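You operate a simulated robot arm through the tools that you are given. There is no shell and no other tool.

You are at the controls of a simulated robot arm. One attempt, no reset.

Task
Find the leaking port on the pressure rig and tighten its nut.
Fine: pump up, shut No 1 and watch; vent to nought before you turn a nut, that nut alone; reopen, pump again, see it steady for 4 seconds, vent.

It is judged by the outcome, as a careful person would: the job done as asked, and still so three seconds after it is handed in. It fails if anything else is knocked over, pushed out of place, dropped, spilled or broken.

Robot
A 7-joint arm with a two-finger gripper, fixed in place. Base frame: the origin is at the foot of the arm, x ahead of it, y to its left, z up; the work surface is at about z = 0.84. Lengths are in m, angles in degrees, forces in N, time in s.
With the tool pointing down near the work surface it reaches from about 0.34 to 0.72 m from the base axis. Its first joint turns from -66.0 to 66.0 degrees. Payload 2.45 kg.
The tool frame sits at the grasp point between the pads (the TCP): z along the fingers, y along the line on which they close. The tips reach 0.026 m beyond it. Largest opening 0.096 m; the body of the gripper starts 0.069 m behind the TCP.
Orientation is that of the tool frame in the base frame, as a unit quaternion [x, y, z, w]. With the fingers straight down and closing along the base's y, the tool's x points along the base's -x, its y along +y and its z along -z.

Tools
- The arm moves only by the tool play_rows. Its argument "motion" is a list of rows, each a list of 7 numbers: the gripper command, from -1 (fully open) to 1 (shut), values between in proportion, then the shift along the base's x, y, z in m, then the turn, a rotation vector about the base's x, y, z in degrees. In form: [[fingers, x, y, z, ax, ay, az], ...]. A call has 1 to 20 rows; each row shifts and turns the commanded pose from where the row before left it. A row lasts 0.2 s, in which the tool goes at most 0.05 m and 8.6 degrees; a call with a longer step from one row to the next is refused whole, and so is a gripper value outside its range. A pose out of reach is approached as far as the arm can. The call stops where the force on the tool passes 50 N (or 10 N more than at its start, if that is more) or the arm is blocked; 0.2 s more then pass. Each finger halts on what it meets, pressing with about 44 N; the grip force reading is that of the motor and also rises with nothing between the fingers. The clock runs only during rows and for 0.2 s after the last one: add rows that do not move to give the fingers time. It gives the time, the measured TCP pose, the force on the tool (base axes), the opening and the grip force at its end, in the units of the frame above (readings bear some noise), with the torque about the TCP (base axes, N m) and any sound that the robot's microphone picked up, and new pictures: "pictures" is both (left out), scene, wrist or none.
- Cameras (640 x 400 px; columns grow to the right, rows downward): "scene" is fixed at [0.1669, -0.3937, 1.4249]; the picture's right is [0.76, -0.65, 0.00], its down [-0.36, -0.42, -0.83] and it looks along [0.54, 0.63, -0.56] (base axes); focal length 325 px, centre (320, 200). "wrist" rides on the gripper at [0.082, 0.003, -0.098] in the tool frame; the picture's right is [-0.04, 1.00, 0.00], its down [-0.73, -0.03, -0.68] and it looks along [-0.68, -0.03, 0.73] (tool axes); focal length 256 px, centre (320, 200). There is no depth. A picture from a camera that has moved, and an enlarged one, comes with that camera's place and axes in the base frame and with its lens.
- inspect(camera, box): a new picture of the part [left, top, right, bottom] of that camera's present view, enlarged. The clock stands still meanwhile.
- hand_in(): hands the job in; it is judged then, once.

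Nothing tells you positions but the pictures and the camera data. Unless the task says otherwise, let go and move clear before handing in.

The tools are called after "Call:" by a JSON object that holds its "fn" and its "kwargs". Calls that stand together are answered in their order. play_rows: Moves the arm, as the interface text tells. Its arguments: {"type":"object","properties":{"motion":{"type":"array"},"pictures":{"type":"string","enum":["both","scene","wrist","none"]}},"required":["motion"]} The other tools are called the same way: inspect (camera, box) takes an enlarged picture of a part of a camera's view; hand_in () hands the job in.

At the start:

```text
t: 0.0
tool_pos: [0.4487, -0.0737, 1.2513]
tcp_rot: [0.0, 1.0, 0.0, -0.001]
contact_force: [0.3, -0.8, 0.7]
torque: [-0.01, -0.01, 0.0]
gripper_width: 0.0959
gripper_force: 0.0
```

scene: 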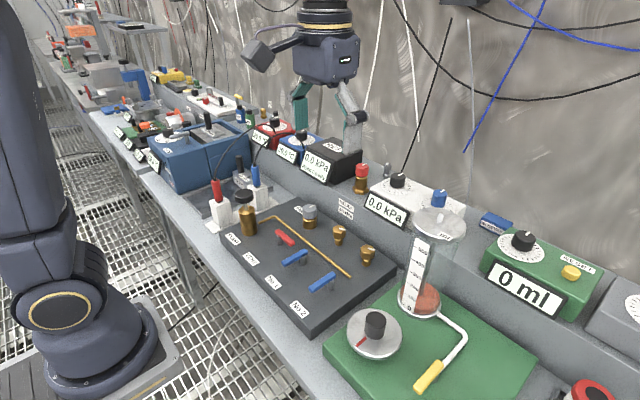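
wrist: 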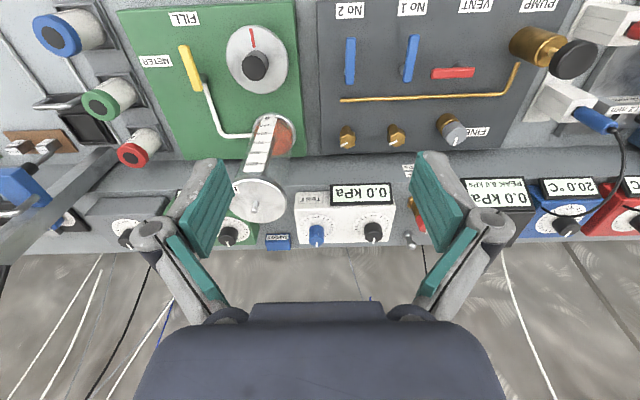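

I see a dark pressure rig board with PUMP, VENT, No 1, No 2 levers, a FINE knob and two brass nuts, with two kPa meters behind it. I'll look closer before moving.

Call:
{"fn": "inspect", "kwargs": {"camera": "scene", "box": [200, 170, 400, 340]}}

Call:
{"fn": "inspect", "kwargs": {"camera": "wrist", "box": [310, 0, 630, 170]}}

Call:
{"fn": "inspect", "kwargs": {"camera": "scene", "box": [240, 110, 480, 250]}}

Call:
{"fn": "inspect", "kwargs": {"camera": "wrist", "box": [280, 150, 640, 270]}}

```text
2.35 times, centred on (300, 255) of scene
camera zoom: at [0.1669, -0.3937, 1.4249], right [0.76, -0.65, 0.0], down [-0.36, -0.42, -0.83], along [0.54, 0.63, -0.56], focal length 765 px, centre (367, 71)
```

zoom: 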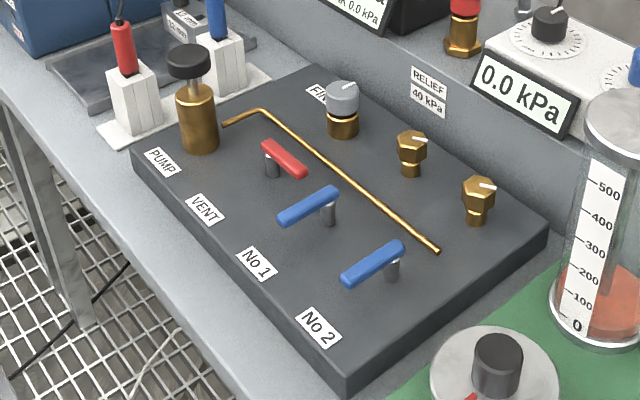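

```text
2.00 times, centred on (470, 85) of wrist
camera zoom: at [0.3668, -0.0703, 1.3495], right [0.04, 1.0, 0.0], down [0.73, -0.03, 0.68], along [0.68, -0.03, -0.73], focal length 512 px, centre (20, 430)
```

zoom: 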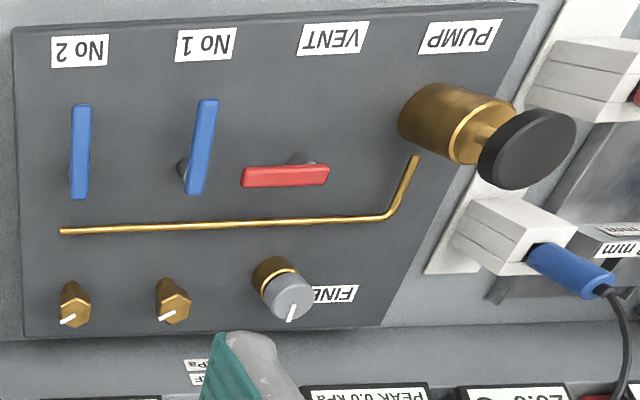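

```text
2.67 times, centred on (360, 180) of scene
camera zoom: at [0.1669, -0.3937, 1.4249], right [0.76, -0.65, 0.0], down [-0.36, -0.42, -0.83], along [0.54, 0.63, -0.56], focal length 867 px, centre (213, 253)
```

zoom: 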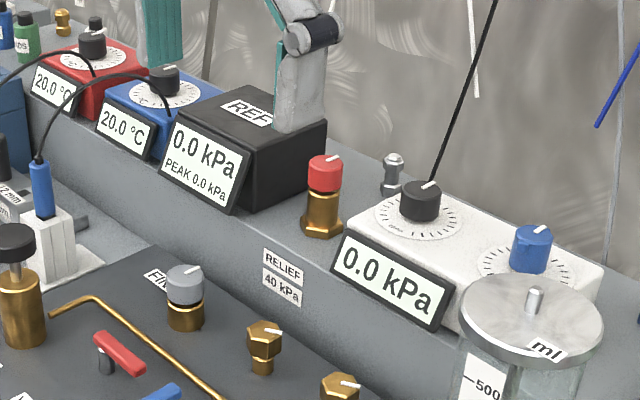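

```text
1.78 times, centred on (460, 210) of wrist
camera zoom: at [0.3668, -0.0703, 1.3495], right [0.04, 1.0, 0.0], down [0.73, -0.03, 0.68], along [0.68, -0.03, -0.73], focal length 455 px, centre (71, 182)
```

zoom: 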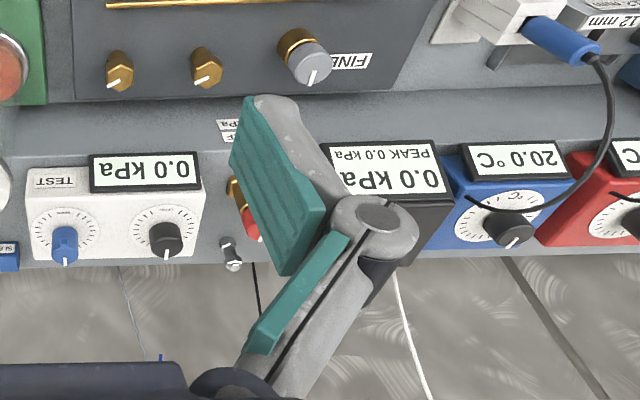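

The rig is axis-aligned with the base. By triangulating I put the pump cap at about (0.482, 0.281, 0.955), the VENT pivot near (0.518, 0.18), No 1 near (0.518, 0.077) and No 2 near (0.518, -0.025). The nuts are near (0.633, 0.075) and (0.633, -0.026), with their tops at about z 0.892. Next I'll shut the fingers and move above the pump cap.

Call:
{"fn": "play_rows", "kwargs": {"motion": [[1, 0.0033, 0.0355, -0.02, 0, 0, 0], [1, 0.0033, 0.0355, -0.02, 0, 0, 0], [1, 0.0033, 0.0355, -0.02, 0, 0, 0], [1, 0.0033, 0.0355, -0.02, 0, 0, 0], [1, 0.0033, 0.0355, -0.02, 0, 0, 0], [1, 0.0033, 0.0355, -0.02, 0, 0, 0], [1, 0.0033, 0.0355, -0.02, 0, 0, 0], [1, 0.0033, 0.0355, -0.02, 0, 0, 0], [1, 0.0033, 0.0355, -0.02, 0, 0, 0], [1, 0.0033, 0.0355, -0.02, 0, 0, 0], [1, 0, 0, 0, 0, 0, 0]]}}

```text
t: 2.4
tool_pos: [0.4846, 0.281, 1.0523]
tcp_rot: [0.001, 1.0, -0.001, 0.0]
contact_force: [0.3, 1.1, 0.9]
torque: [-0.02, 0.0, 0.0]
gripper_width: 0.0
gripper_force: 28.2
camera wrist: at [0.403, 0.284, 1.1501], right [0.04, 1.0, 0.0], down [0.73, -0.03, 0.68], along [0.68, -0.03, -0.73], focal length 256 px, centre (320, 200)
```

scene: 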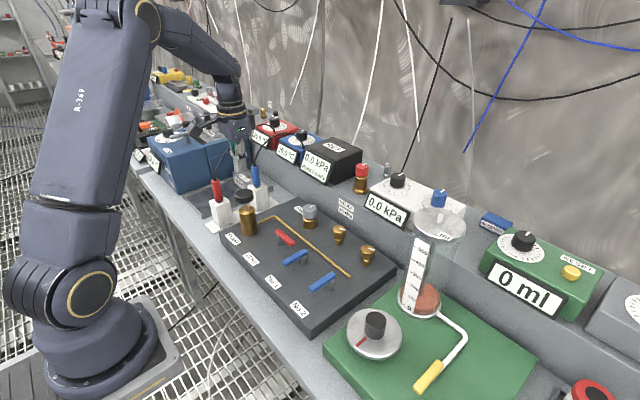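
wrist: 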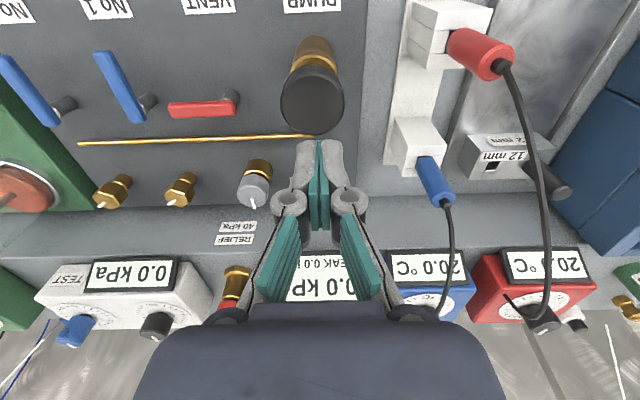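

The fingers are shut and nearly above the black cap, which sits about 5 mm toward -y. Both kPa meters read 0.0. I'll centre on the cap and come down just above it, then make a gentle contact.

Call:
{"fn": "play_rows", "kwargs": {"motion": [[1, -0.001, -0.005, -0.02, 0, 0, 0], [1, 0, 0, -0.02, 0, 0, 0], [1, 0, 0, -0.015, 0, 0, 0], [1, 0, 0, -0.006, 0, 0, 0], [1, 0, 0, -0.004, 0, 0, 0], [1, 0, 0, -0.004, 0, 0, 0], [1, 0, 0, -0.004, 0, 0, 0], [1, 0, 0, -0.004, 0, 0, 0], [1, 0, 0, 0, 0, 0, 0]]}}

```text
t: 4.4
tool_pos: [0.4802, 0.2749, 0.9745]
tcp_rot: [0.001, 1.0, 0.001, -0.001]
contact_force: [1.2, 1.3, 5.6]
torque: [0.04, -0.01, 0.02]
gripper_width: 0.0062
gripper_force: 28.5
camera wrist: at [0.399, 0.2793, 1.0726], right [0.04, 1.0, 0.0], down [0.73, -0.03, 0.68], along [0.68, -0.03, -0.73], focal length 256 px, centre (320, 200)
```

scene: 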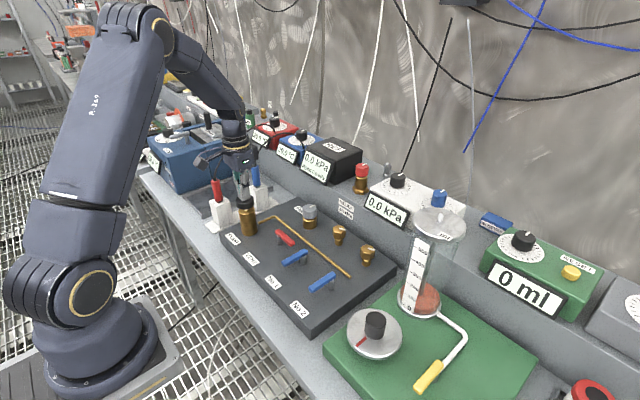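
wrist: 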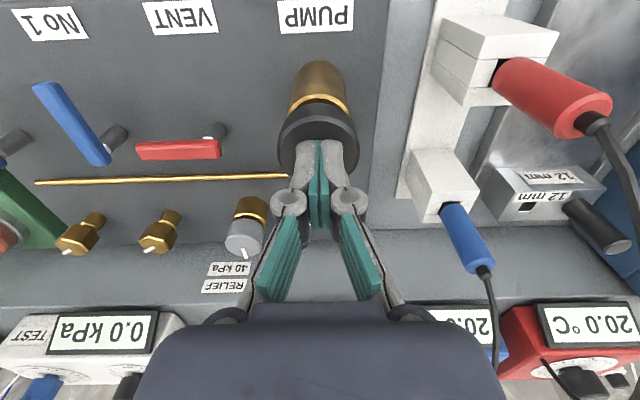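

The tips touch the cap at about z 0.949 with 5.6 N. The width now reads 0.006, so I'll look closely before pressing.

Call:
{"fn": "inspect", "kwargs": {"camera": "wrist", "box": [240, 50, 400, 220]}}

Call:
{"fn": "inspect", "kwargs": {"camera": "scene", "box": [190, 120, 400, 260]}}

```text
2.35 times, centred on (320, 135) of wrist
camera zoom: at [0.399, 0.2793, 1.0726], right [0.04, 1.0, 0.0], down [0.73, -0.03, 0.68], along [0.68, -0.03, -0.73], focal length 602 px, centre (320, 353)
```

zoom: 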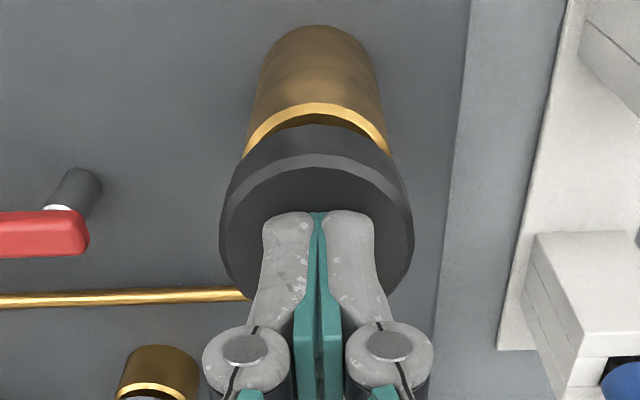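

```text
2.86 times, centred on (295, 190) of scene
camera zoom: at [0.1669, -0.3937, 1.4249], right [0.76, -0.65, 0.0], down [-0.36, -0.42, -0.83], along [0.54, 0.63, -0.56], focal length 929 px, centre (391, 229)
```

zoom: 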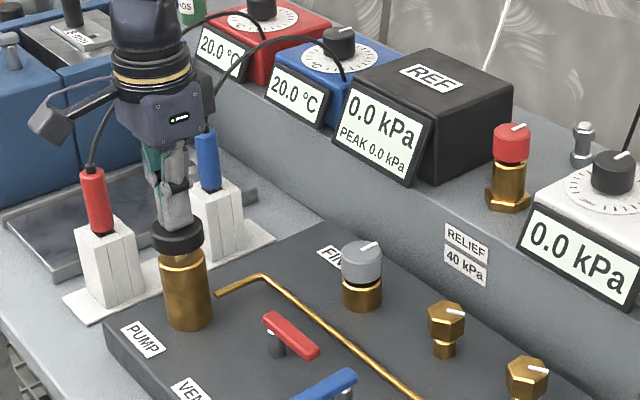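

The fingertips are sitting centrally on the cap, and the plunger has perhaps already moved slightly. I'll press on down slowly and watch force and pressure.

Call:
{"fn": "play_rows", "kwargs": {"motion": [[1, 0, 0, -0.005, 0, 0, 0], [1, 0, 0, -0.005, 0, 0, 0], [1, 0, 0, -0.005, 0, 0, 0], [1, 0, 0, 0, 0, 0, 0]]}}

Call:
{"fn": "inspect", "kwargs": {"camera": "scene", "box": [190, 120, 430, 280]}}

```text
t: 5.4
tool_pos: [0.4811, 0.2749, 0.9607]
tcp_rot: [0.002, 1.0, 0.001, 0.002]
contact_force: [-3.0, -11.1, 39.5]
torque: [-0.31, 0.17, -0.02]
gripper_width: 0.0057
gripper_force: 28.6
camera wrist: at [0.3986, 0.2794, 1.0592], right [0.04, 1.0, 0.0], down [0.73, -0.03, 0.68], along [0.68, -0.03, -0.73], focal length 256 px, centre (320, 200)
```

scene: 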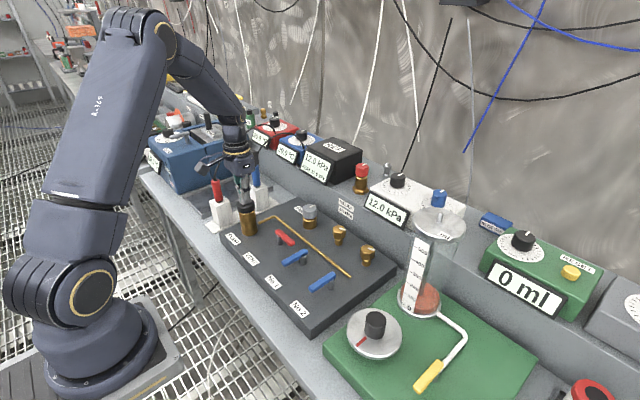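
wrist: 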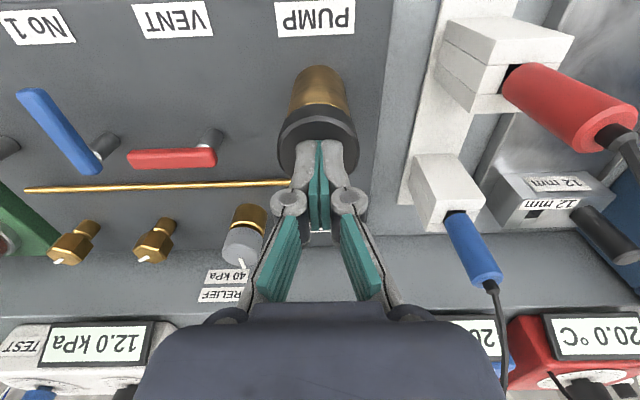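

```text
2.50 times, centred on (310, 200) of scene
camera zoom: at [0.1662, -0.3943, 1.4247], right [0.76, -0.65, 0.0], down [-0.36, -0.42, -0.83], along [0.54, 0.63, -0.56], focal length 813 px, centre (345, 200)
```

zoom: 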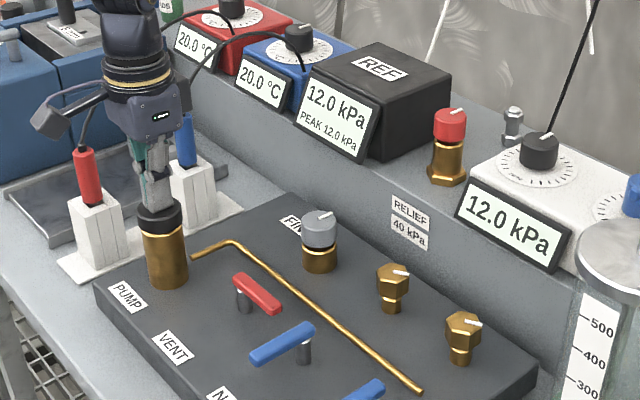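

One stroke gave 12.0 kPa on both meters, so VENT is shut and the plunger is at its stop. Next I'll lift and see whether the plunger springs back and how the pressure behaves.

Call:
{"fn": "play_rows", "kwargs": {"motion": [[1, 0, 0, 0.01, 0, 0, 0], [1, 0, 0, 0.012, 0, 0, 0], [1, 0, 0, 0.008, 0, 0, 0]], "pictures": "both"}}

Call:
{"fn": "inspect", "kwargs": {"camera": "scene", "box": [190, 120, 430, 280]}}

```text
t: 6.2
tool_pos: [0.4812, 0.2766, 0.9869]
tcp_rot: [0.001, 1.0, 0.001, 0.0]
contact_force: [-0.5, 0.9, 0.9]
torque: [0.01, -0.05, 0.02]
gripper_width: 0.0061
gripper_force: 28.0
camera wrist: at [0.3988, 0.28, 1.0864], right [0.04, 1.0, 0.0], down [0.73, -0.03, 0.68], along [0.68, -0.03, -0.73], focal length 256 px, centre (320, 200)
```

scene: 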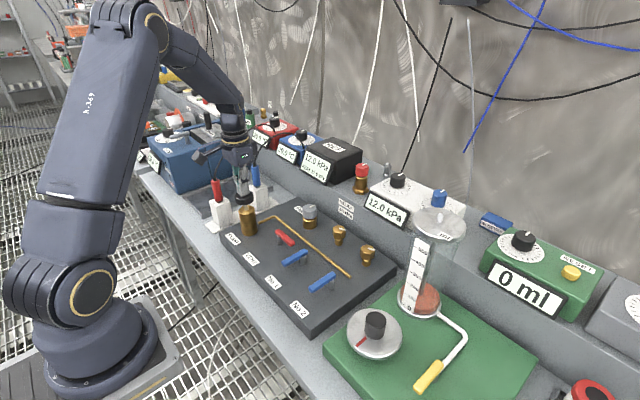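
wrist: 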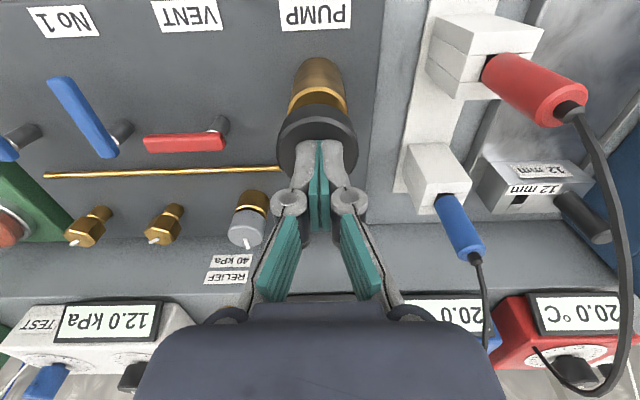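

```text
2.50 times, centred on (310, 200) of scene
camera zoom: at [0.1669, -0.3937, 1.4249], right [0.76, -0.65, 0.0], down [-0.36, -0.42, -0.83], along [0.54, 0.63, -0.56], focal length 813 px, centre (345, 200)
```

zoom: 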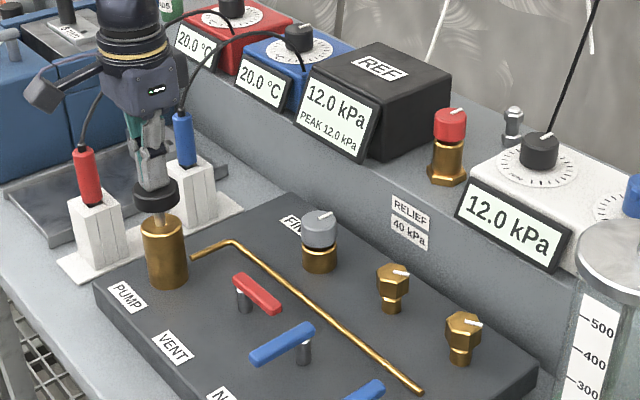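

The plunger springs back and the pressure still reads 12.0. I'll do a second stroke, toward 24 kPa and well below the 40 kPa relief, then watch.

Call:
{"fn": "play_rows", "kwargs": {"motion": [[1, 0, 0, -0.008, 0, 0, 0], [1, 0, 0, -0.008, 0, 0, 0], [1, 0, 0, -0.007, 0, 0, 0], [1, 0, 0, -0.006, 0, 0, 0], [1, 0, 0, 0, 0, 0, 0], [1, 0, 0, 0.012, 0, 0, 0], [1, 0, 0, 0.018, 0, 0, 0]], "pictures": "none"}}

Call:
{"fn": "inspect", "kwargs": {"camera": "scene", "box": [190, 120, 430, 280]}}

Call:
{"fn": "play_rows", "kwargs": {"motion": [[1, 0, 0, 0.0, 0, 0, 0], [1, 0, 0, 0, 0, 0, 0], [1, 0, 0, 0, 0, 0, 0], [1, 0, 0, 0, 0, 0, 0], [1, 0, 0, 0, 0, 0, 0]], "pictures": "none"}}

Call:
{"fn": "inspect", "kwargs": {"camera": "scene", "box": [190, 120, 430, 280]}}

```text
t: 7.8
tool_pos: [0.4824, 0.2746, 0.9893]
tcp_rot: [0.0, 1.0, -0.001, 0.001]
contact_force: [1.3, -0.8, 2.0]
torque: [-0.02, -0.04, 0.0]
gripper_width: 0.006
gripper_force: 28.3
```

```text
2.50 times, centred on (310, 200) of scene
camera zoom: at [0.1669, -0.3937, 1.4249], right [0.76, -0.65, 0.0], down [-0.36, -0.42, -0.83], along [0.54, 0.63, -0.56], focal length 813 px, centre (345, 200)
```

zoom: 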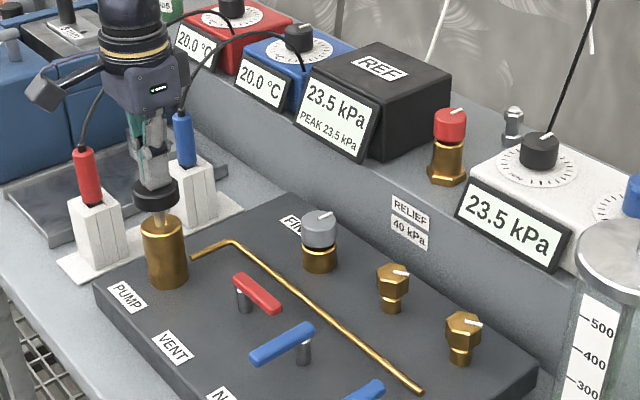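

```text
t: 9.0
tool_pos: [0.4822, 0.2755, 0.9913]
tcp_rot: [-0.001, 1.0, 0.0, 0.0]
contact_force: [-0.5, -0.3, 1.8]
torque: [0.02, -0.01, 0.02]
gripper_width: 0.0061
gripper_force: 28.7
```

```text
2.50 times, centred on (310, 200) of scene
camera zoom: at [0.1669, -0.3937, 1.4249], right [0.76, -0.65, 0.0], down [-0.36, -0.42, -0.83], along [0.54, 0.63, -0.56], focal length 813 px, centre (345, 200)
```

zoom: 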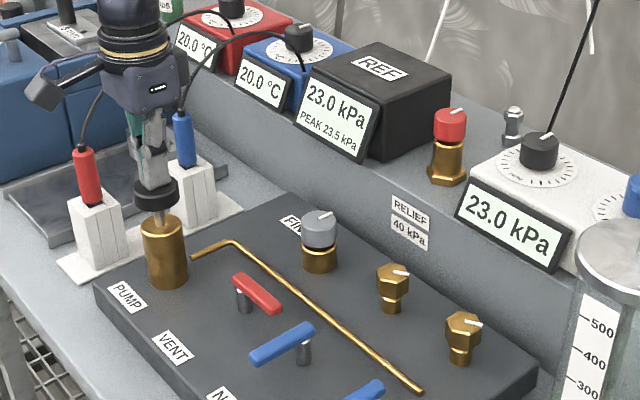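

There is a leak: 23.5 fell to 23.0 kPa in 1.2 s. I'll give one more stroke, to about 35 kPa and still under the relief, then move above the +y side of the No 1 handle.

Call:
{"fn": "play_rows", "kwargs": {"motion": [[1, 0, 0, -0.01, 0, 0, 0], [1, 0, 0, -0.01, 0, 0, 0], [1, 0, 0, -0.006, 0, 0, 0], [1, 0, 0, -0.004, 0, 0, 0], [1, 0, 0, 0, 0, 0, 0], [1, 0, 0, 0.02, 0, 0, 0], [1, 0, 0, 0.03, 0, 0, 0], [1, -0.0027, -0.043, 0, 0, 0, 0], [1, -0.0027, -0.043, 0, 0, 0, 0], [1, -0.0027, -0.043, -0.01, 0, 0, 0], [1, -0.0026, -0.0423, -0.03, 0, 0, 0], [1, 0, 0, -0.03, 0, 0, 0]], "pictures": "both"}}

Call:
{"fn": "inspect", "kwargs": {"camera": "scene", "box": [220, 130, 420, 320]}}

Call:
{"fn": "inspect", "kwargs": {"camera": "wrist", "box": [150, 0, 470, 240]}}

```text
refused: row 11 steps farther than a row can; nothing moved
```

```text
2.11 times, centred on (320, 225) of scene
camera zoom: at [0.1669, -0.3937, 1.4249], right [0.76, -0.65, 0.0], down [-0.36, -0.42, -0.83], along [0.54, 0.63, -0.56], focal length 684 px, centre (320, 147)
```

zoom: 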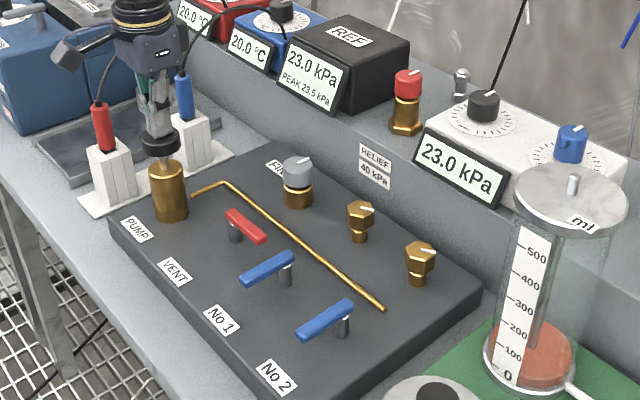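

```text
1.67 times, centred on (310, 120) of wrist
camera zoom: at [0.4001, 0.2796, 1.0881], right [0.04, 1.0, 0.0], down [0.73, -0.03, 0.68], along [0.68, -0.03, -0.73], focal length 427 px, centre (337, 333)
```

zoom: 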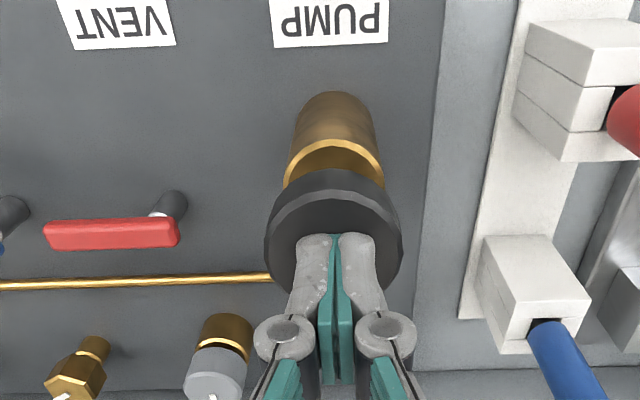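

One row stepped too far, so the whole call was refused and nothing moved. The rig is unchanged at 23.0 kPa, and I'll send the same motion again with shorter steps.

Call:
{"fn": "play_rows", "kwargs": {"motion": [[1, 0, 0, -0.01, 0, 0, 0], [1, 0, 0, -0.01, 0, 0, 0], [1, 0, 0, -0.006, 0, 0, 0], [1, 0, 0, -0.004, 0, 0, 0], [1, 0, 0, 0, 0, 0, 0], [1, 0, 0, 0.02, 0, 0, 0], [1, 0, 0, 0.03, 0, 0, 0], [1, -0.0027, -0.043, 0, 0, 0, 0], [1, -0.0027, -0.043, 0, 0, 0, 0], [1, -0.0027, -0.043, 0, 0, 0, 0], [1, -0.0026, -0.0423, 0, 0, 0, 0], [1, 0, 0, -0.04, 0, 0, 0], [1, 0, 0, -0.04, 0, 0, 0]], "pictures": "both"}}

Call:
{"fn": "inspect", "kwargs": {"camera": "scene", "box": [220, 130, 420, 320]}}

Call:
{"fn": "inspect", "kwargs": {"camera": "wrist", "box": [150, 0, 470, 240]}}

```text
t: 11.8
tool_pos: [0.4688, 0.1051, 0.9283]
tcp_rot: [0.0, 1.0, 0.001, 0.0]
contact_force: [0.7, 0.3, -0.3]
torque: [0.0, -0.02, -0.01]
gripper_width: 0.0001
gripper_force: 28.3
camera wrist: at [0.3874, 0.1098, 1.0267], right [0.04, 1.0, 0.0], down [0.73, -0.03, 0.68], along [0.68, -0.03, -0.73], focal length 256 px, centre (320, 200)
```

scene: 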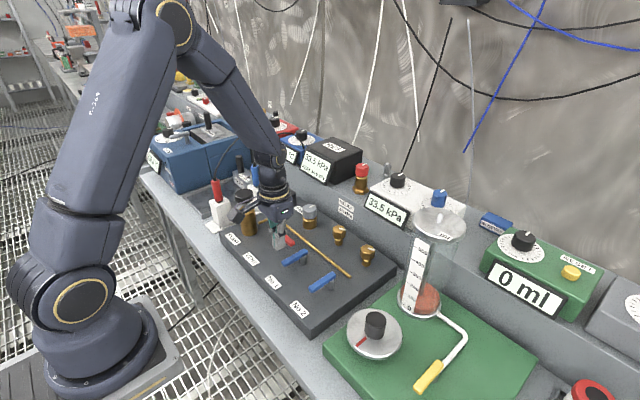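
wrist: 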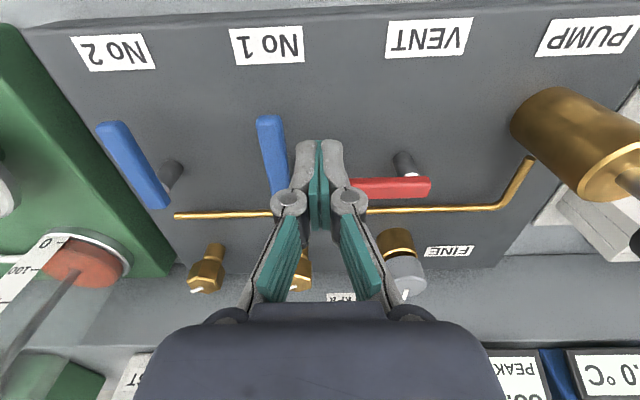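

```text
2.11 times, centred on (320, 225) of scene
camera zoom: at [0.1669, -0.3937, 1.4249], right [0.76, -0.65, 0.0], down [-0.36, -0.42, -0.83], along [0.54, 0.63, -0.56], focal length 684 px, centre (320, 147)
```

zoom: 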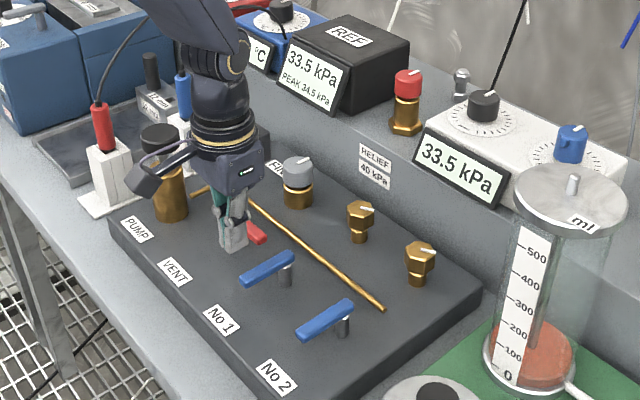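

```text
1.67 times, centred on (310, 120) of wrist
camera zoom: at [0.3874, 0.1098, 1.0267], right [0.04, 1.0, 0.0], down [0.73, -0.03, 0.68], along [0.68, -0.03, -0.73], focal length 427 px, centre (337, 333)
```

zoom: 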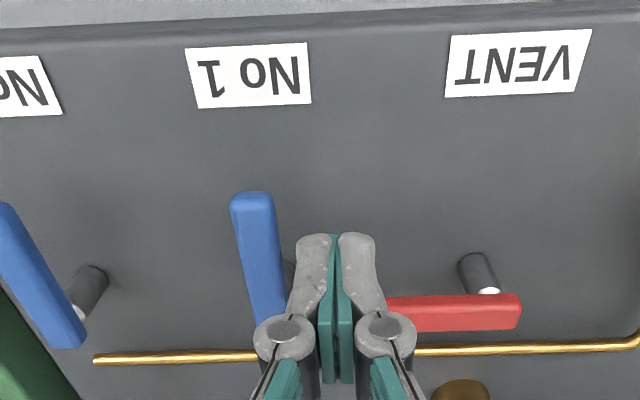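

The rig stands at 33.5 kPa, down from a peak of 34.5. The fingertips are on the +y side of the No 1 handle, which lies at y≈0.074 from x 0.459 to 0.529. I'll lower beside it and begin turning it toward -y, the same direction VENT points when shut.

Call:
{"fn": "play_rows", "kwargs": {"motion": [[1, 0, 0, -0.03, 0, 0, 0], [1, 0, 0, -0.021, 0, 0, 0], [1, 0, -0.014, 0, 0, 0, 0], [1, -0.0008, -0.0083, 0, 0, 0, 0], [1, -0.0007, -0.0083, 0, 0, 0, 0], [1, 0.0012, -0.0085, 0, 0, 0, 0]], "pictures": "both"}}

Call:
{"fn": "inspect", "kwargs": {"camera": "scene", "box": [220, 130, 420, 320]}}

```text
t: 13.2
tool_pos: [0.4711, 0.0644, 0.8789]
tcp_rot: [0.001, 1.0, 0.001, 0.0]
contact_force: [-0.2, 0.6, 0.5]
torque: [0.0, -0.01, -0.01]
gripper_width: 0.0
gripper_force: 28.3
camera wrist: at [0.3882, 0.0678, 0.9772], right [0.04, 1.0, 0.0], down [0.73, -0.03, 0.68], along [0.68, -0.03, -0.73], focal length 256 px, centre (320, 200)
```

scene: 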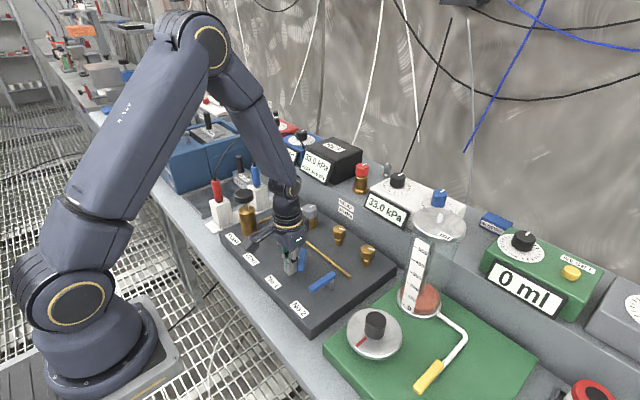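
wrist: 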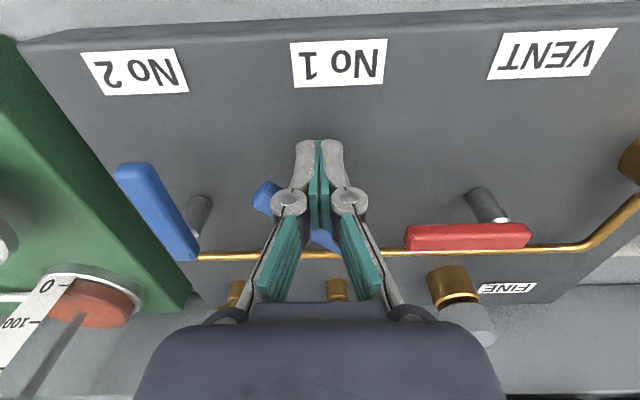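

```text
2.11 times, centred on (320, 225) of scene
camera zoom: at [0.1669, -0.3936, 1.4249], right [0.76, -0.65, 0.0], down [-0.36, -0.42, -0.83], along [0.54, 0.63, -0.56], focal length 684 px, centre (320, 147)
```

zoom: 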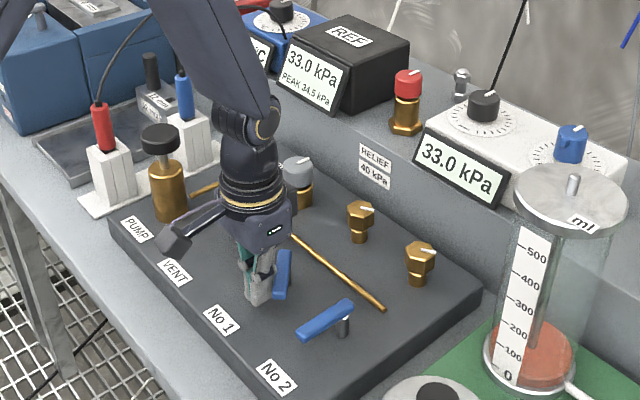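

The handle turns easily and is about 40° round. I'll finish the arc to the -y stop.

Call:
{"fn": "play_rows", "kwargs": {"motion": [[1, 0.0013, -0.0086, 0, 0, 0, 0], [1, 0.005, -0.0081, 0, 0, 0, 0], [1, 0.0053, -0.0081, 0, 0, 0, 0], [1, 0.009, -0.0056, 0, 0, 0, 0], [1, 0.0087, -0.0055, 0, 0, 0, 0], [1, 0.003, 0, 0, 0, 0, 0]], "pictures": "both"}}

Call:
{"fn": "inspect", "kwargs": {"camera": "scene", "box": [220, 130, 420, 320]}}

Call:
{"fn": "inspect", "kwargs": {"camera": "wrist", "box": [160, 100, 480, 300]}}

```text
t: 14.6
tool_pos: [0.496, 0.0314, 0.878]
tcp_rot: [-0.001, 1.0, 0.0, -0.009]
contact_force: [-37.0, 9.0, 10.0]
torque: [0.05, -0.33, 0.18]
gripper_width: 0.006
gripper_force: 28.5
camera wrist: at [0.4157, 0.0346, 0.9779], right [0.04, 1.0, 0.0], down [0.74, -0.03, 0.67], along [0.67, -0.03, -0.75], focal length 256 px, centre (320, 200)
```

scene: 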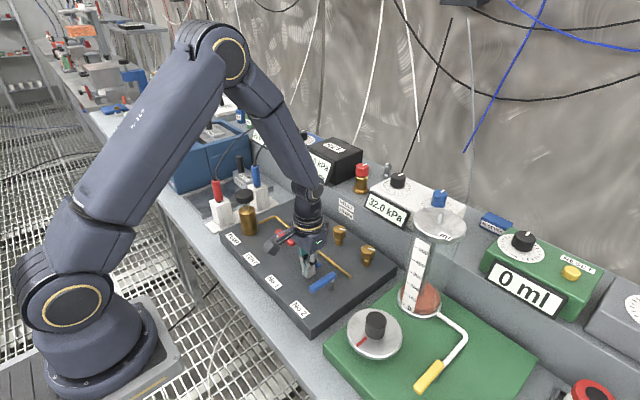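
wrist: 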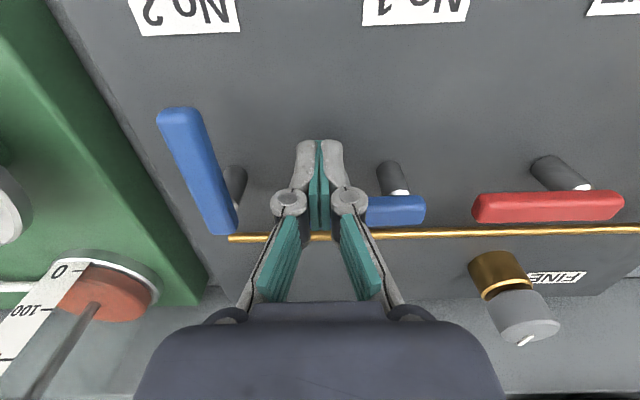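

```text
2.11 times, centred on (320, 225) of scene
camera zoom: at [0.1658, -0.3935, 1.4251], right [0.76, -0.65, 0.0], down [-0.36, -0.42, -0.83], along [0.54, 0.63, -0.56], focal length 684 px, centre (320, 147)
```

zoom: 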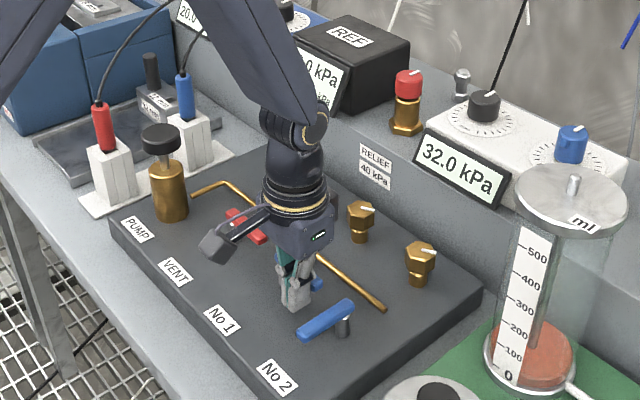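

```text
2.00 times, centred on (320, 200) of wrist
camera zoom: at [0.4157, 0.0346, 0.9779], right [0.04, 1.0, 0.0], down [0.74, -0.03, 0.67], along [0.67, -0.03, -0.75], focal length 512 px, centre (320, 200)
```

zoom: 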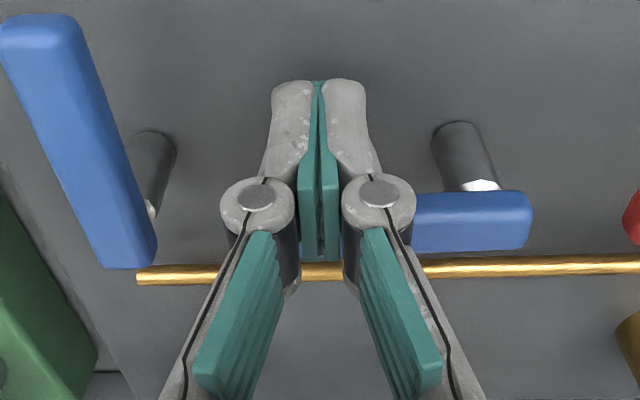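

No 1 is now hard against its -y stop, in line with the shut VENT handle, and the rig reads 32.0 kPa. I'll back off, rise clear and watch the meters.

Call:
{"fn": "play_rows", "kwargs": {"motion": [[1, -0.014, 0, 0, 0, 0, 0], [1, -0.014, 0, 0, 0, 0, 0], [1, 0, 0, 0.04, 0, 0, 0], [1, -0.02, 0, 0.04, 0, 0, 0]], "pictures": "both"}}

Call:
{"fn": "inspect", "kwargs": {"camera": "scene", "box": [220, 130, 420, 320]}}

Call:
{"fn": "play_rows", "kwargs": {"motion": [[1, 0, 0, 0, 0, 0, 0], [1, 0, 0, 0, 0, 0, 0], [1, 0, 0, 0, 0, 0, 0], [1, 0, 0, 0, 0, 0, 0], [1, 0, 0, 0, 0, 0, 0], [1, 0, 0, 0, 0, 0, 0], [1, 0, 0, 0, 0, 0, 0], [1, 0, 0, 0, 0, 0, 0], [1, 0, 0, 0, 0, 0, 0], [1, 0, 0, 0, 0, 0, 0]], "pictures": "none"}}

Call:
{"fn": "inspect", "kwargs": {"camera": "scene", "box": [220, 130, 420, 320]}}

Call:
{"fn": "play_rows", "kwargs": {"motion": [[1, 0, 0, 0, 0, 0, 0], [1, 0, 0, 0, 0, 0, 0], [1, 0, 0, 0, 0, 0, 0], [1, 0, 0, 0, 0, 0, 0], [1, 0, 0, 0, 0, 0, 0], [1, 0, 0, 0, 0, 0, 0], [1, 0, 0, 0, 0, 0, 0], [1, 0, 0, 0, 0, 0, 0], [1, 0, 0, 0, 0, 0, 0], [1, 0, 0, 0, 0, 0, 0]], "pictures": "none"}}

Call:
{"fn": "inspect", "kwargs": {"camera": "scene", "box": [220, 130, 420, 320]}}

```text
t: 15.6
tool_pos: [0.455, 0.0325, 0.9606]
tcp_rot: [0.001, 1.0, 0.0, 0.0]
contact_force: [0.2, -0.6, 0.6]
torque: [-0.05, -0.03, -0.02]
gripper_width: 0.0
gripper_force: 28.9
camera wrist: at [0.3723, 0.0354, 1.0585], right [0.04, 1.0, 0.0], down [0.73, -0.03, 0.68], along [0.68, -0.03, -0.73], focal length 256 px, centre (320, 200)
```

scene: 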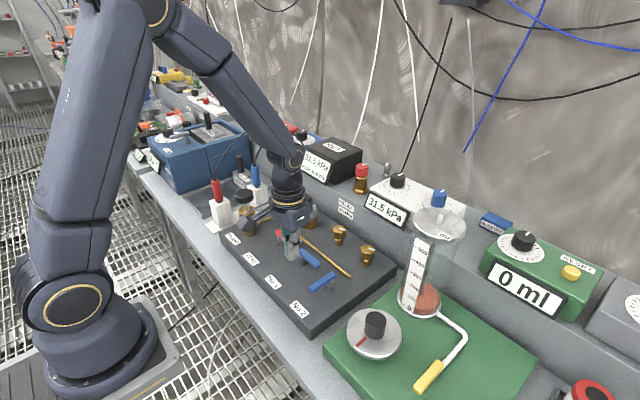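
wrist: 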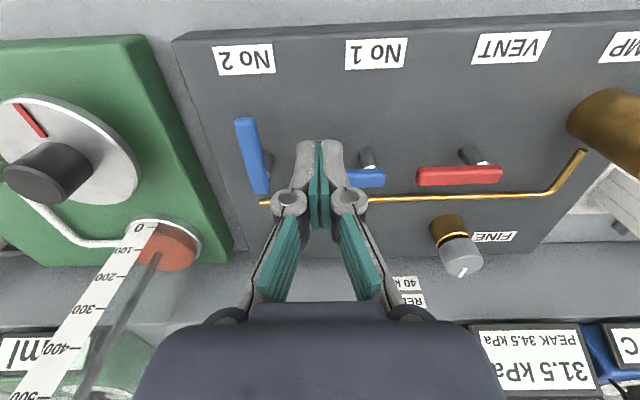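

```text
2.11 times, centred on (320, 225) of scene
camera zoom: at [0.1669, -0.3937, 1.4249], right [0.76, -0.65, 0.0], down [-0.36, -0.42, -0.83], along [0.54, 0.63, -0.56], focal length 684 px, centre (320, 147)
```

zoom: 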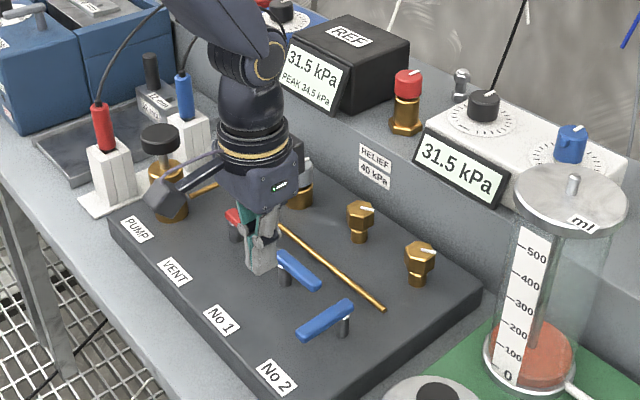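

```text
t: 17.8
tool_pos: [0.4537, 0.0329, 0.9593]
tcp_rot: [0.001, 1.0, 0.0, -0.001]
contact_force: [-0.7, -0.6, -0.3]
torque: [0.01, 0.0, 0.0]
gripper_width: 0.0003
gripper_force: 28.6
```

```text
2.11 times, centred on (320, 225) of scene
camera zoom: at [0.1669, -0.3937, 1.4249], right [0.76, -0.65, 0.0], down [-0.36, -0.42, -0.83], along [0.54, 0.63, -0.56], focal length 684 px, centre (320, 147)
```

zoom: 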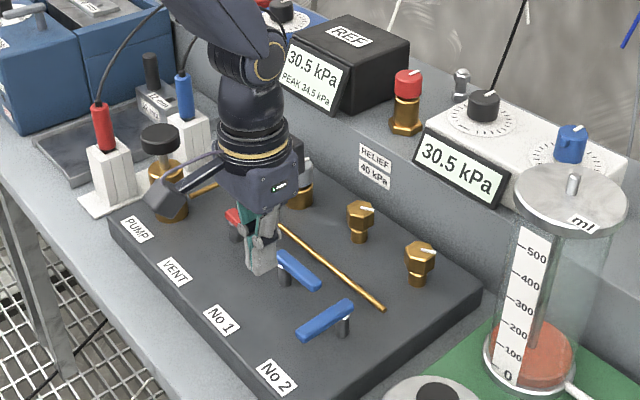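

```text
t: 20.0
tool_pos: [0.454, 0.0323, 0.9609]
tcp_rot: [0.0, 1.0, 0.0, -0.001]
contact_force: [-0.2, 0.3, -0.3]
torque: [0.02, 0.02, 0.03]
gripper_width: 0.0002
gripper_force: 28.6
```

```text
2.11 times, centred on (320, 225) of scene
camera zoom: at [0.1669, -0.3937, 1.4249], right [0.76, -0.65, 0.0], down [-0.36, -0.42, -0.83], along [0.54, 0.63, -0.56], focal length 684 px, centre (320, 147)
```

zoom: 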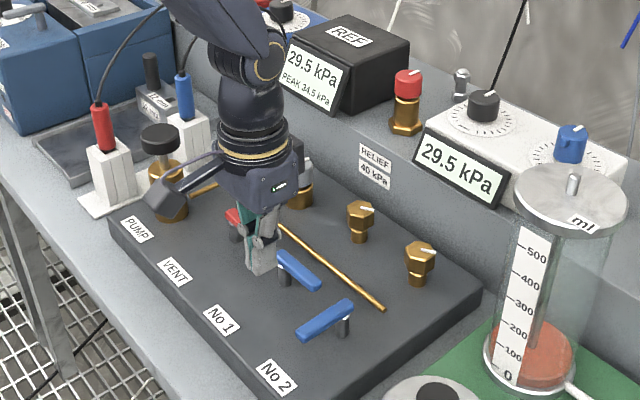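

With No 1 shut the pressure still falls at the same rate, 31.5 then 30.5 then 29.5 kPa over 4.4 s. So the leak is at port No 2. Next I'll vent by going to the +x side of the red handle and swinging it from -y round to -x.

Call:
{"fn": "play_rows", "kwargs": {"motion": [[1, 0.0297, 0.0343, 0, 0, 0, 0], [1, 0.0297, 0.0343, 0, 0, 0, 0], [1, 0.0296, 0.0344, 0, 0, 0, 0], [1, 0, 0, 0, 0, 0, 0], [1, 0, 0, -0.03, 0, 0, 0]], "pictures": "both"}}

Call:
{"fn": "inspect", "kwargs": {"camera": "scene", "box": [220, 130, 420, 320]}}

Call:
{"fn": "inspect", "kwargs": {"camera": "wrist", "box": [160, 50, 480, 250]}}

```text
t: 21.2
tool_pos: [0.5423, 0.1293, 0.9304]
tcp_rot: [0.001, 1.0, 0.0, 0.0]
contact_force: [-0.5, 0.3, -0.7]
torque: [0.0, 0.0, 0.0]
gripper_width: 0.0
gripper_force: 28.0
camera wrist: at [0.4597, 0.1335, 1.0292], right [0.04, 1.0, 0.0], down [0.73, -0.03, 0.68], along [0.68, -0.03, -0.73], focal length 256 px, centre (320, 200)
```

scene: 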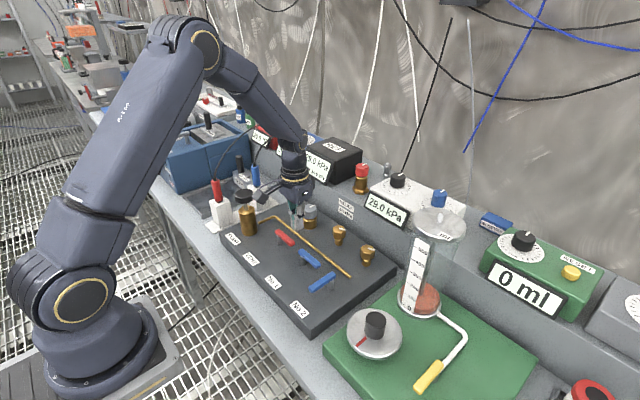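
wrist: 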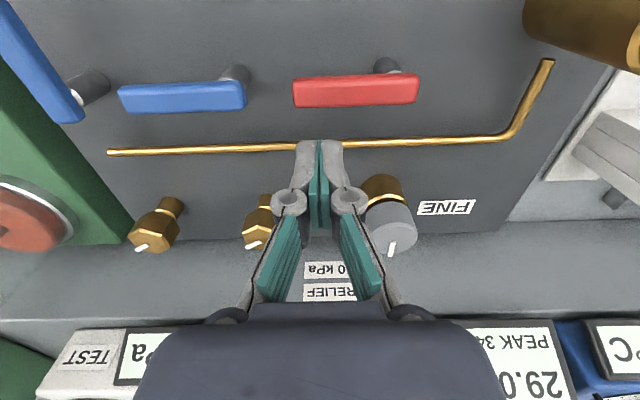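

```text
2.11 times, centred on (320, 225) of scene
camera zoom: at [0.167, -0.3936, 1.4249], right [0.76, -0.65, 0.0], down [-0.36, -0.42, -0.83], along [0.54, 0.63, -0.56], focal length 684 px, centre (320, 147)
```

zoom: 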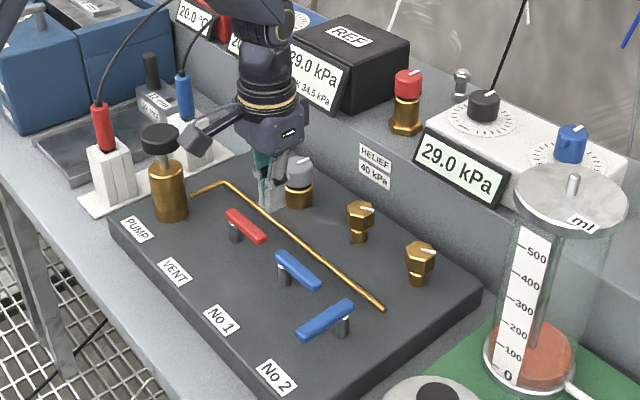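

```text
2.00 times, centred on (320, 150) of wrist
camera zoom: at [0.4597, 0.1335, 1.0292], right [0.04, 1.0, 0.0], down [0.73, -0.03, 0.68], along [0.68, -0.03, -0.73], focal length 512 px, centre (320, 300)
```

zoom: 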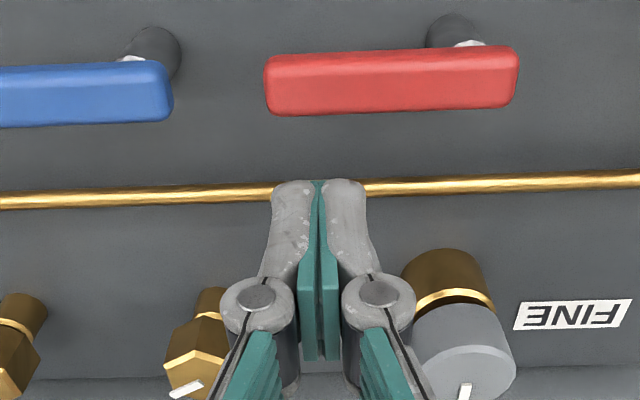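

The rig reads 29.0 kPa and the fingers are on the +x side of the red VENT handle, which runs from y 0.114 to 0.189 at x 0.517. I'll lower and swing the handle to -x, watching force.

Call:
{"fn": "play_rows", "kwargs": {"motion": [[1, 0, 0, -0.03, 0, 0, 0], [1, 0, 0, -0.02, 0, 0, 0], [1, -0.009, -0.003, 0, 0, 0, 0], [1, -0.0082, -0.0022, 0, 0, 0, 0], [1, -0.0081, -0.0023, 0, 0, 0, 0], [1, -0.0092, 0.0012, 0, 0, 0, 0], [1, -0.0091, 0.0013, 0, 0, 0, 0], [1, -0.0088, 0.0059, 0, 0, 0, 0], [1, -0.0087, 0.0059, 0, 0, 0, 0], [1, -0.0055, 0.0096, 0, 0, 0, 0], [1, -0.0054, 0.0096, 0, 0, 0, 0], [1, 0, 0.004, 0, 0, 0, 0]], "pictures": "both"}}

Call:
{"fn": "inspect", "kwargs": {"camera": "scene", "box": [220, 130, 420, 320]}}

Call:
{"fn": "inspect", "kwargs": {"camera": "wrist", "box": [160, 50, 480, 250]}}

```text
t: 23.8
tool_pos: [0.4742, 0.1523, 0.8794]
tcp_rot: [0.007, 1.0, -0.006, 0.0]
contact_force: [13.8, -46.9, -2.0]
torque: [0.14, 0.05, -0.27]
gripper_width: 0.0002
gripper_force: 28.8
camera wrist: at [0.3909, 0.1588, 0.9777], right [0.05, 1.0, -0.01], down [0.73, -0.03, 0.68], along [0.68, -0.04, -0.73], focal length 256 px, centre (320, 200)
```

scene: 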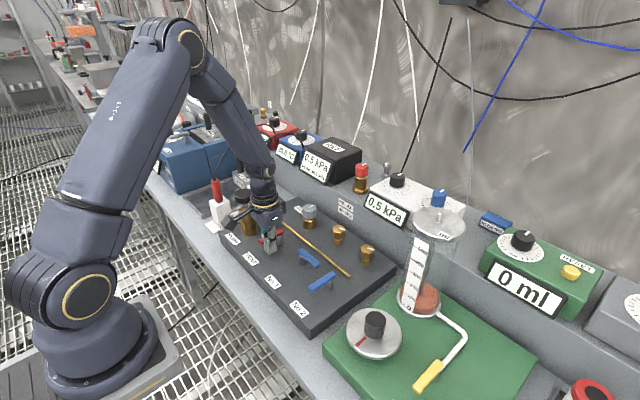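
wrist: 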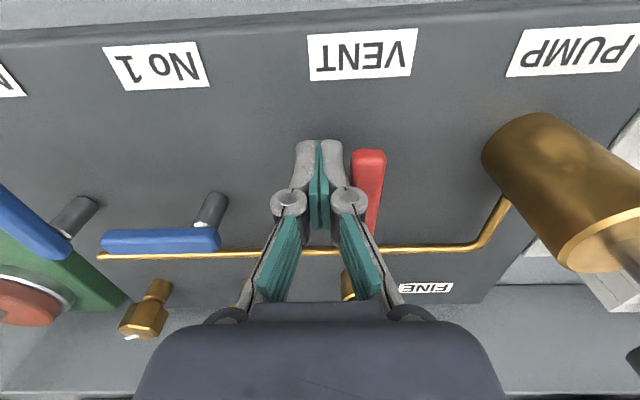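

```text
2.11 times, centred on (320, 225) of scene
camera zoom: at [0.1673, -0.3949, 1.4245], right [0.76, -0.65, 0.0], down [-0.36, -0.42, -0.83], along [0.54, 0.63, -0.56], focal length 684 px, centre (320, 147)
```

zoom: 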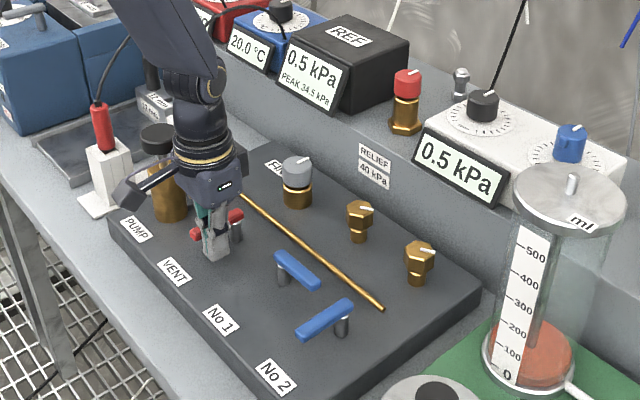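

```text
2.00 times, centred on (320, 150) of wrist
camera zoom: at [0.3909, 0.1588, 0.9777], right [0.05, 1.0, -0.01], down [0.73, -0.03, 0.68], along [0.68, -0.04, -0.73], focal length 512 px, centre (320, 300)
```

zoom: 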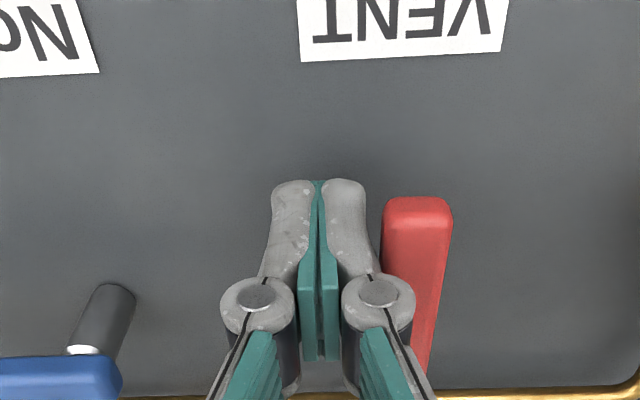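

VENT is fully round to -x and the rig is down to 0.5 kPa and still falling. I'll back off, rise, open the fingers while moving toward nut No 2, and confirm it reads zero before touching the nut.

Call:
{"fn": "play_rows", "kwargs": {"motion": [[1, 0, -0.014, 0, 0, 0, 0], [1, 0, -0.01, 0, 0, 0, 0], [1, 0, 0, 0.04, 0, 0, 0], [1, 0, 0, 0.045, 0, 0, 0], [1, 0, 0, 0.045, 0, 0, 0], [-0.2, 0.02, -0.035, 0, 0, 0, 0], [-0.2, 0.02, -0.035, 0, 0, 0, 0], [-0.2, 0.02, -0.035, 0, 0, 0, 0], [-0.2, 0.02, -0.035, 0, 0, 0, 0], [-0.2, 0.0, -0.025, 0, 0, 0, 0], [-0.2, 0, 0, 0, 0, 0, 0]], "pictures": "both"}}

Call:
{"fn": "inspect", "kwargs": {"camera": "scene", "box": [220, 130, 420, 320]}}

Call:
{"fn": "inspect", "kwargs": {"camera": "wrist", "box": [220, 50, 420, 230]}}

```text
t: 26.2
tool_pos: [0.5512, -0.0274, 1.0109]
tcp_rot: [-0.001, 1.0, 0.0, 0.0]
contact_force: [0.2, 0.6, 0.5]
torque: [-0.03, -0.03, -0.02]
gripper_width: 0.0575
gripper_force: 0.0
camera wrist: at [0.4692, -0.0235, 1.1082], right [0.04, 1.0, 0.0], down [0.73, -0.03, 0.68], along [0.68, -0.03, -0.73], focal length 256 px, centre (320, 200)
```

scene: 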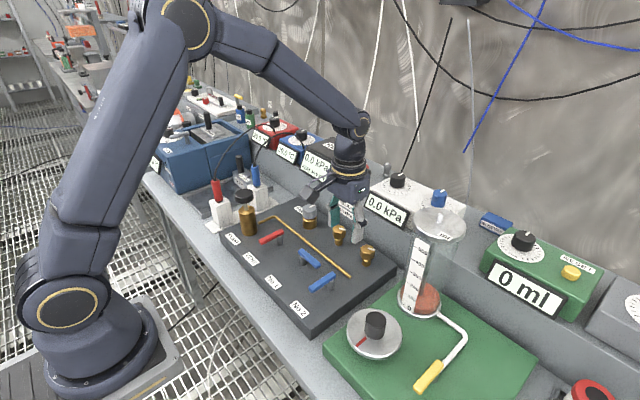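
wrist: 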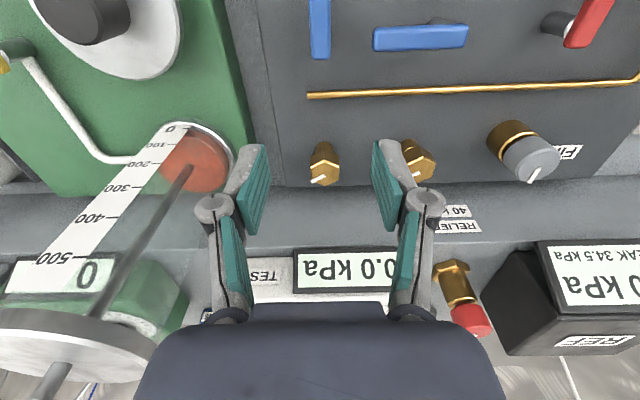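

```text
2.11 times, centred on (320, 225) of scene
camera zoom: at [0.1669, -0.3937, 1.4249], right [0.76, -0.65, 0.0], down [-0.36, -0.42, -0.83], along [0.54, 0.63, -0.56], focal length 684 px, centre (320, 147)
```

zoom: 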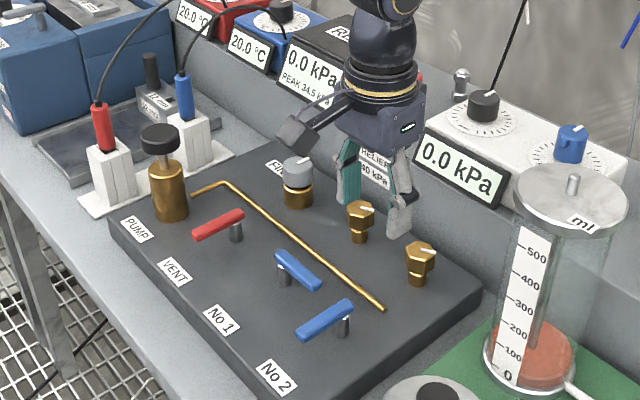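

```text
2.22 times, centred on (320, 140) of wrist
camera zoom: at [0.4692, -0.0235, 1.1082], right [0.04, 1.0, 0.0], down [0.73, -0.03, 0.68], along [0.68, -0.03, -0.73], focal length 569 px, centre (320, 333)
```

zoom: 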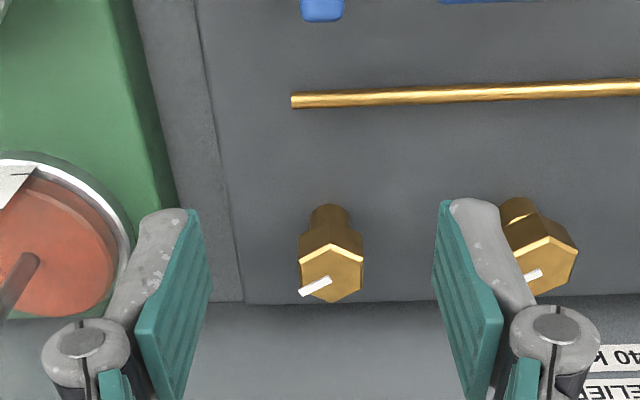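

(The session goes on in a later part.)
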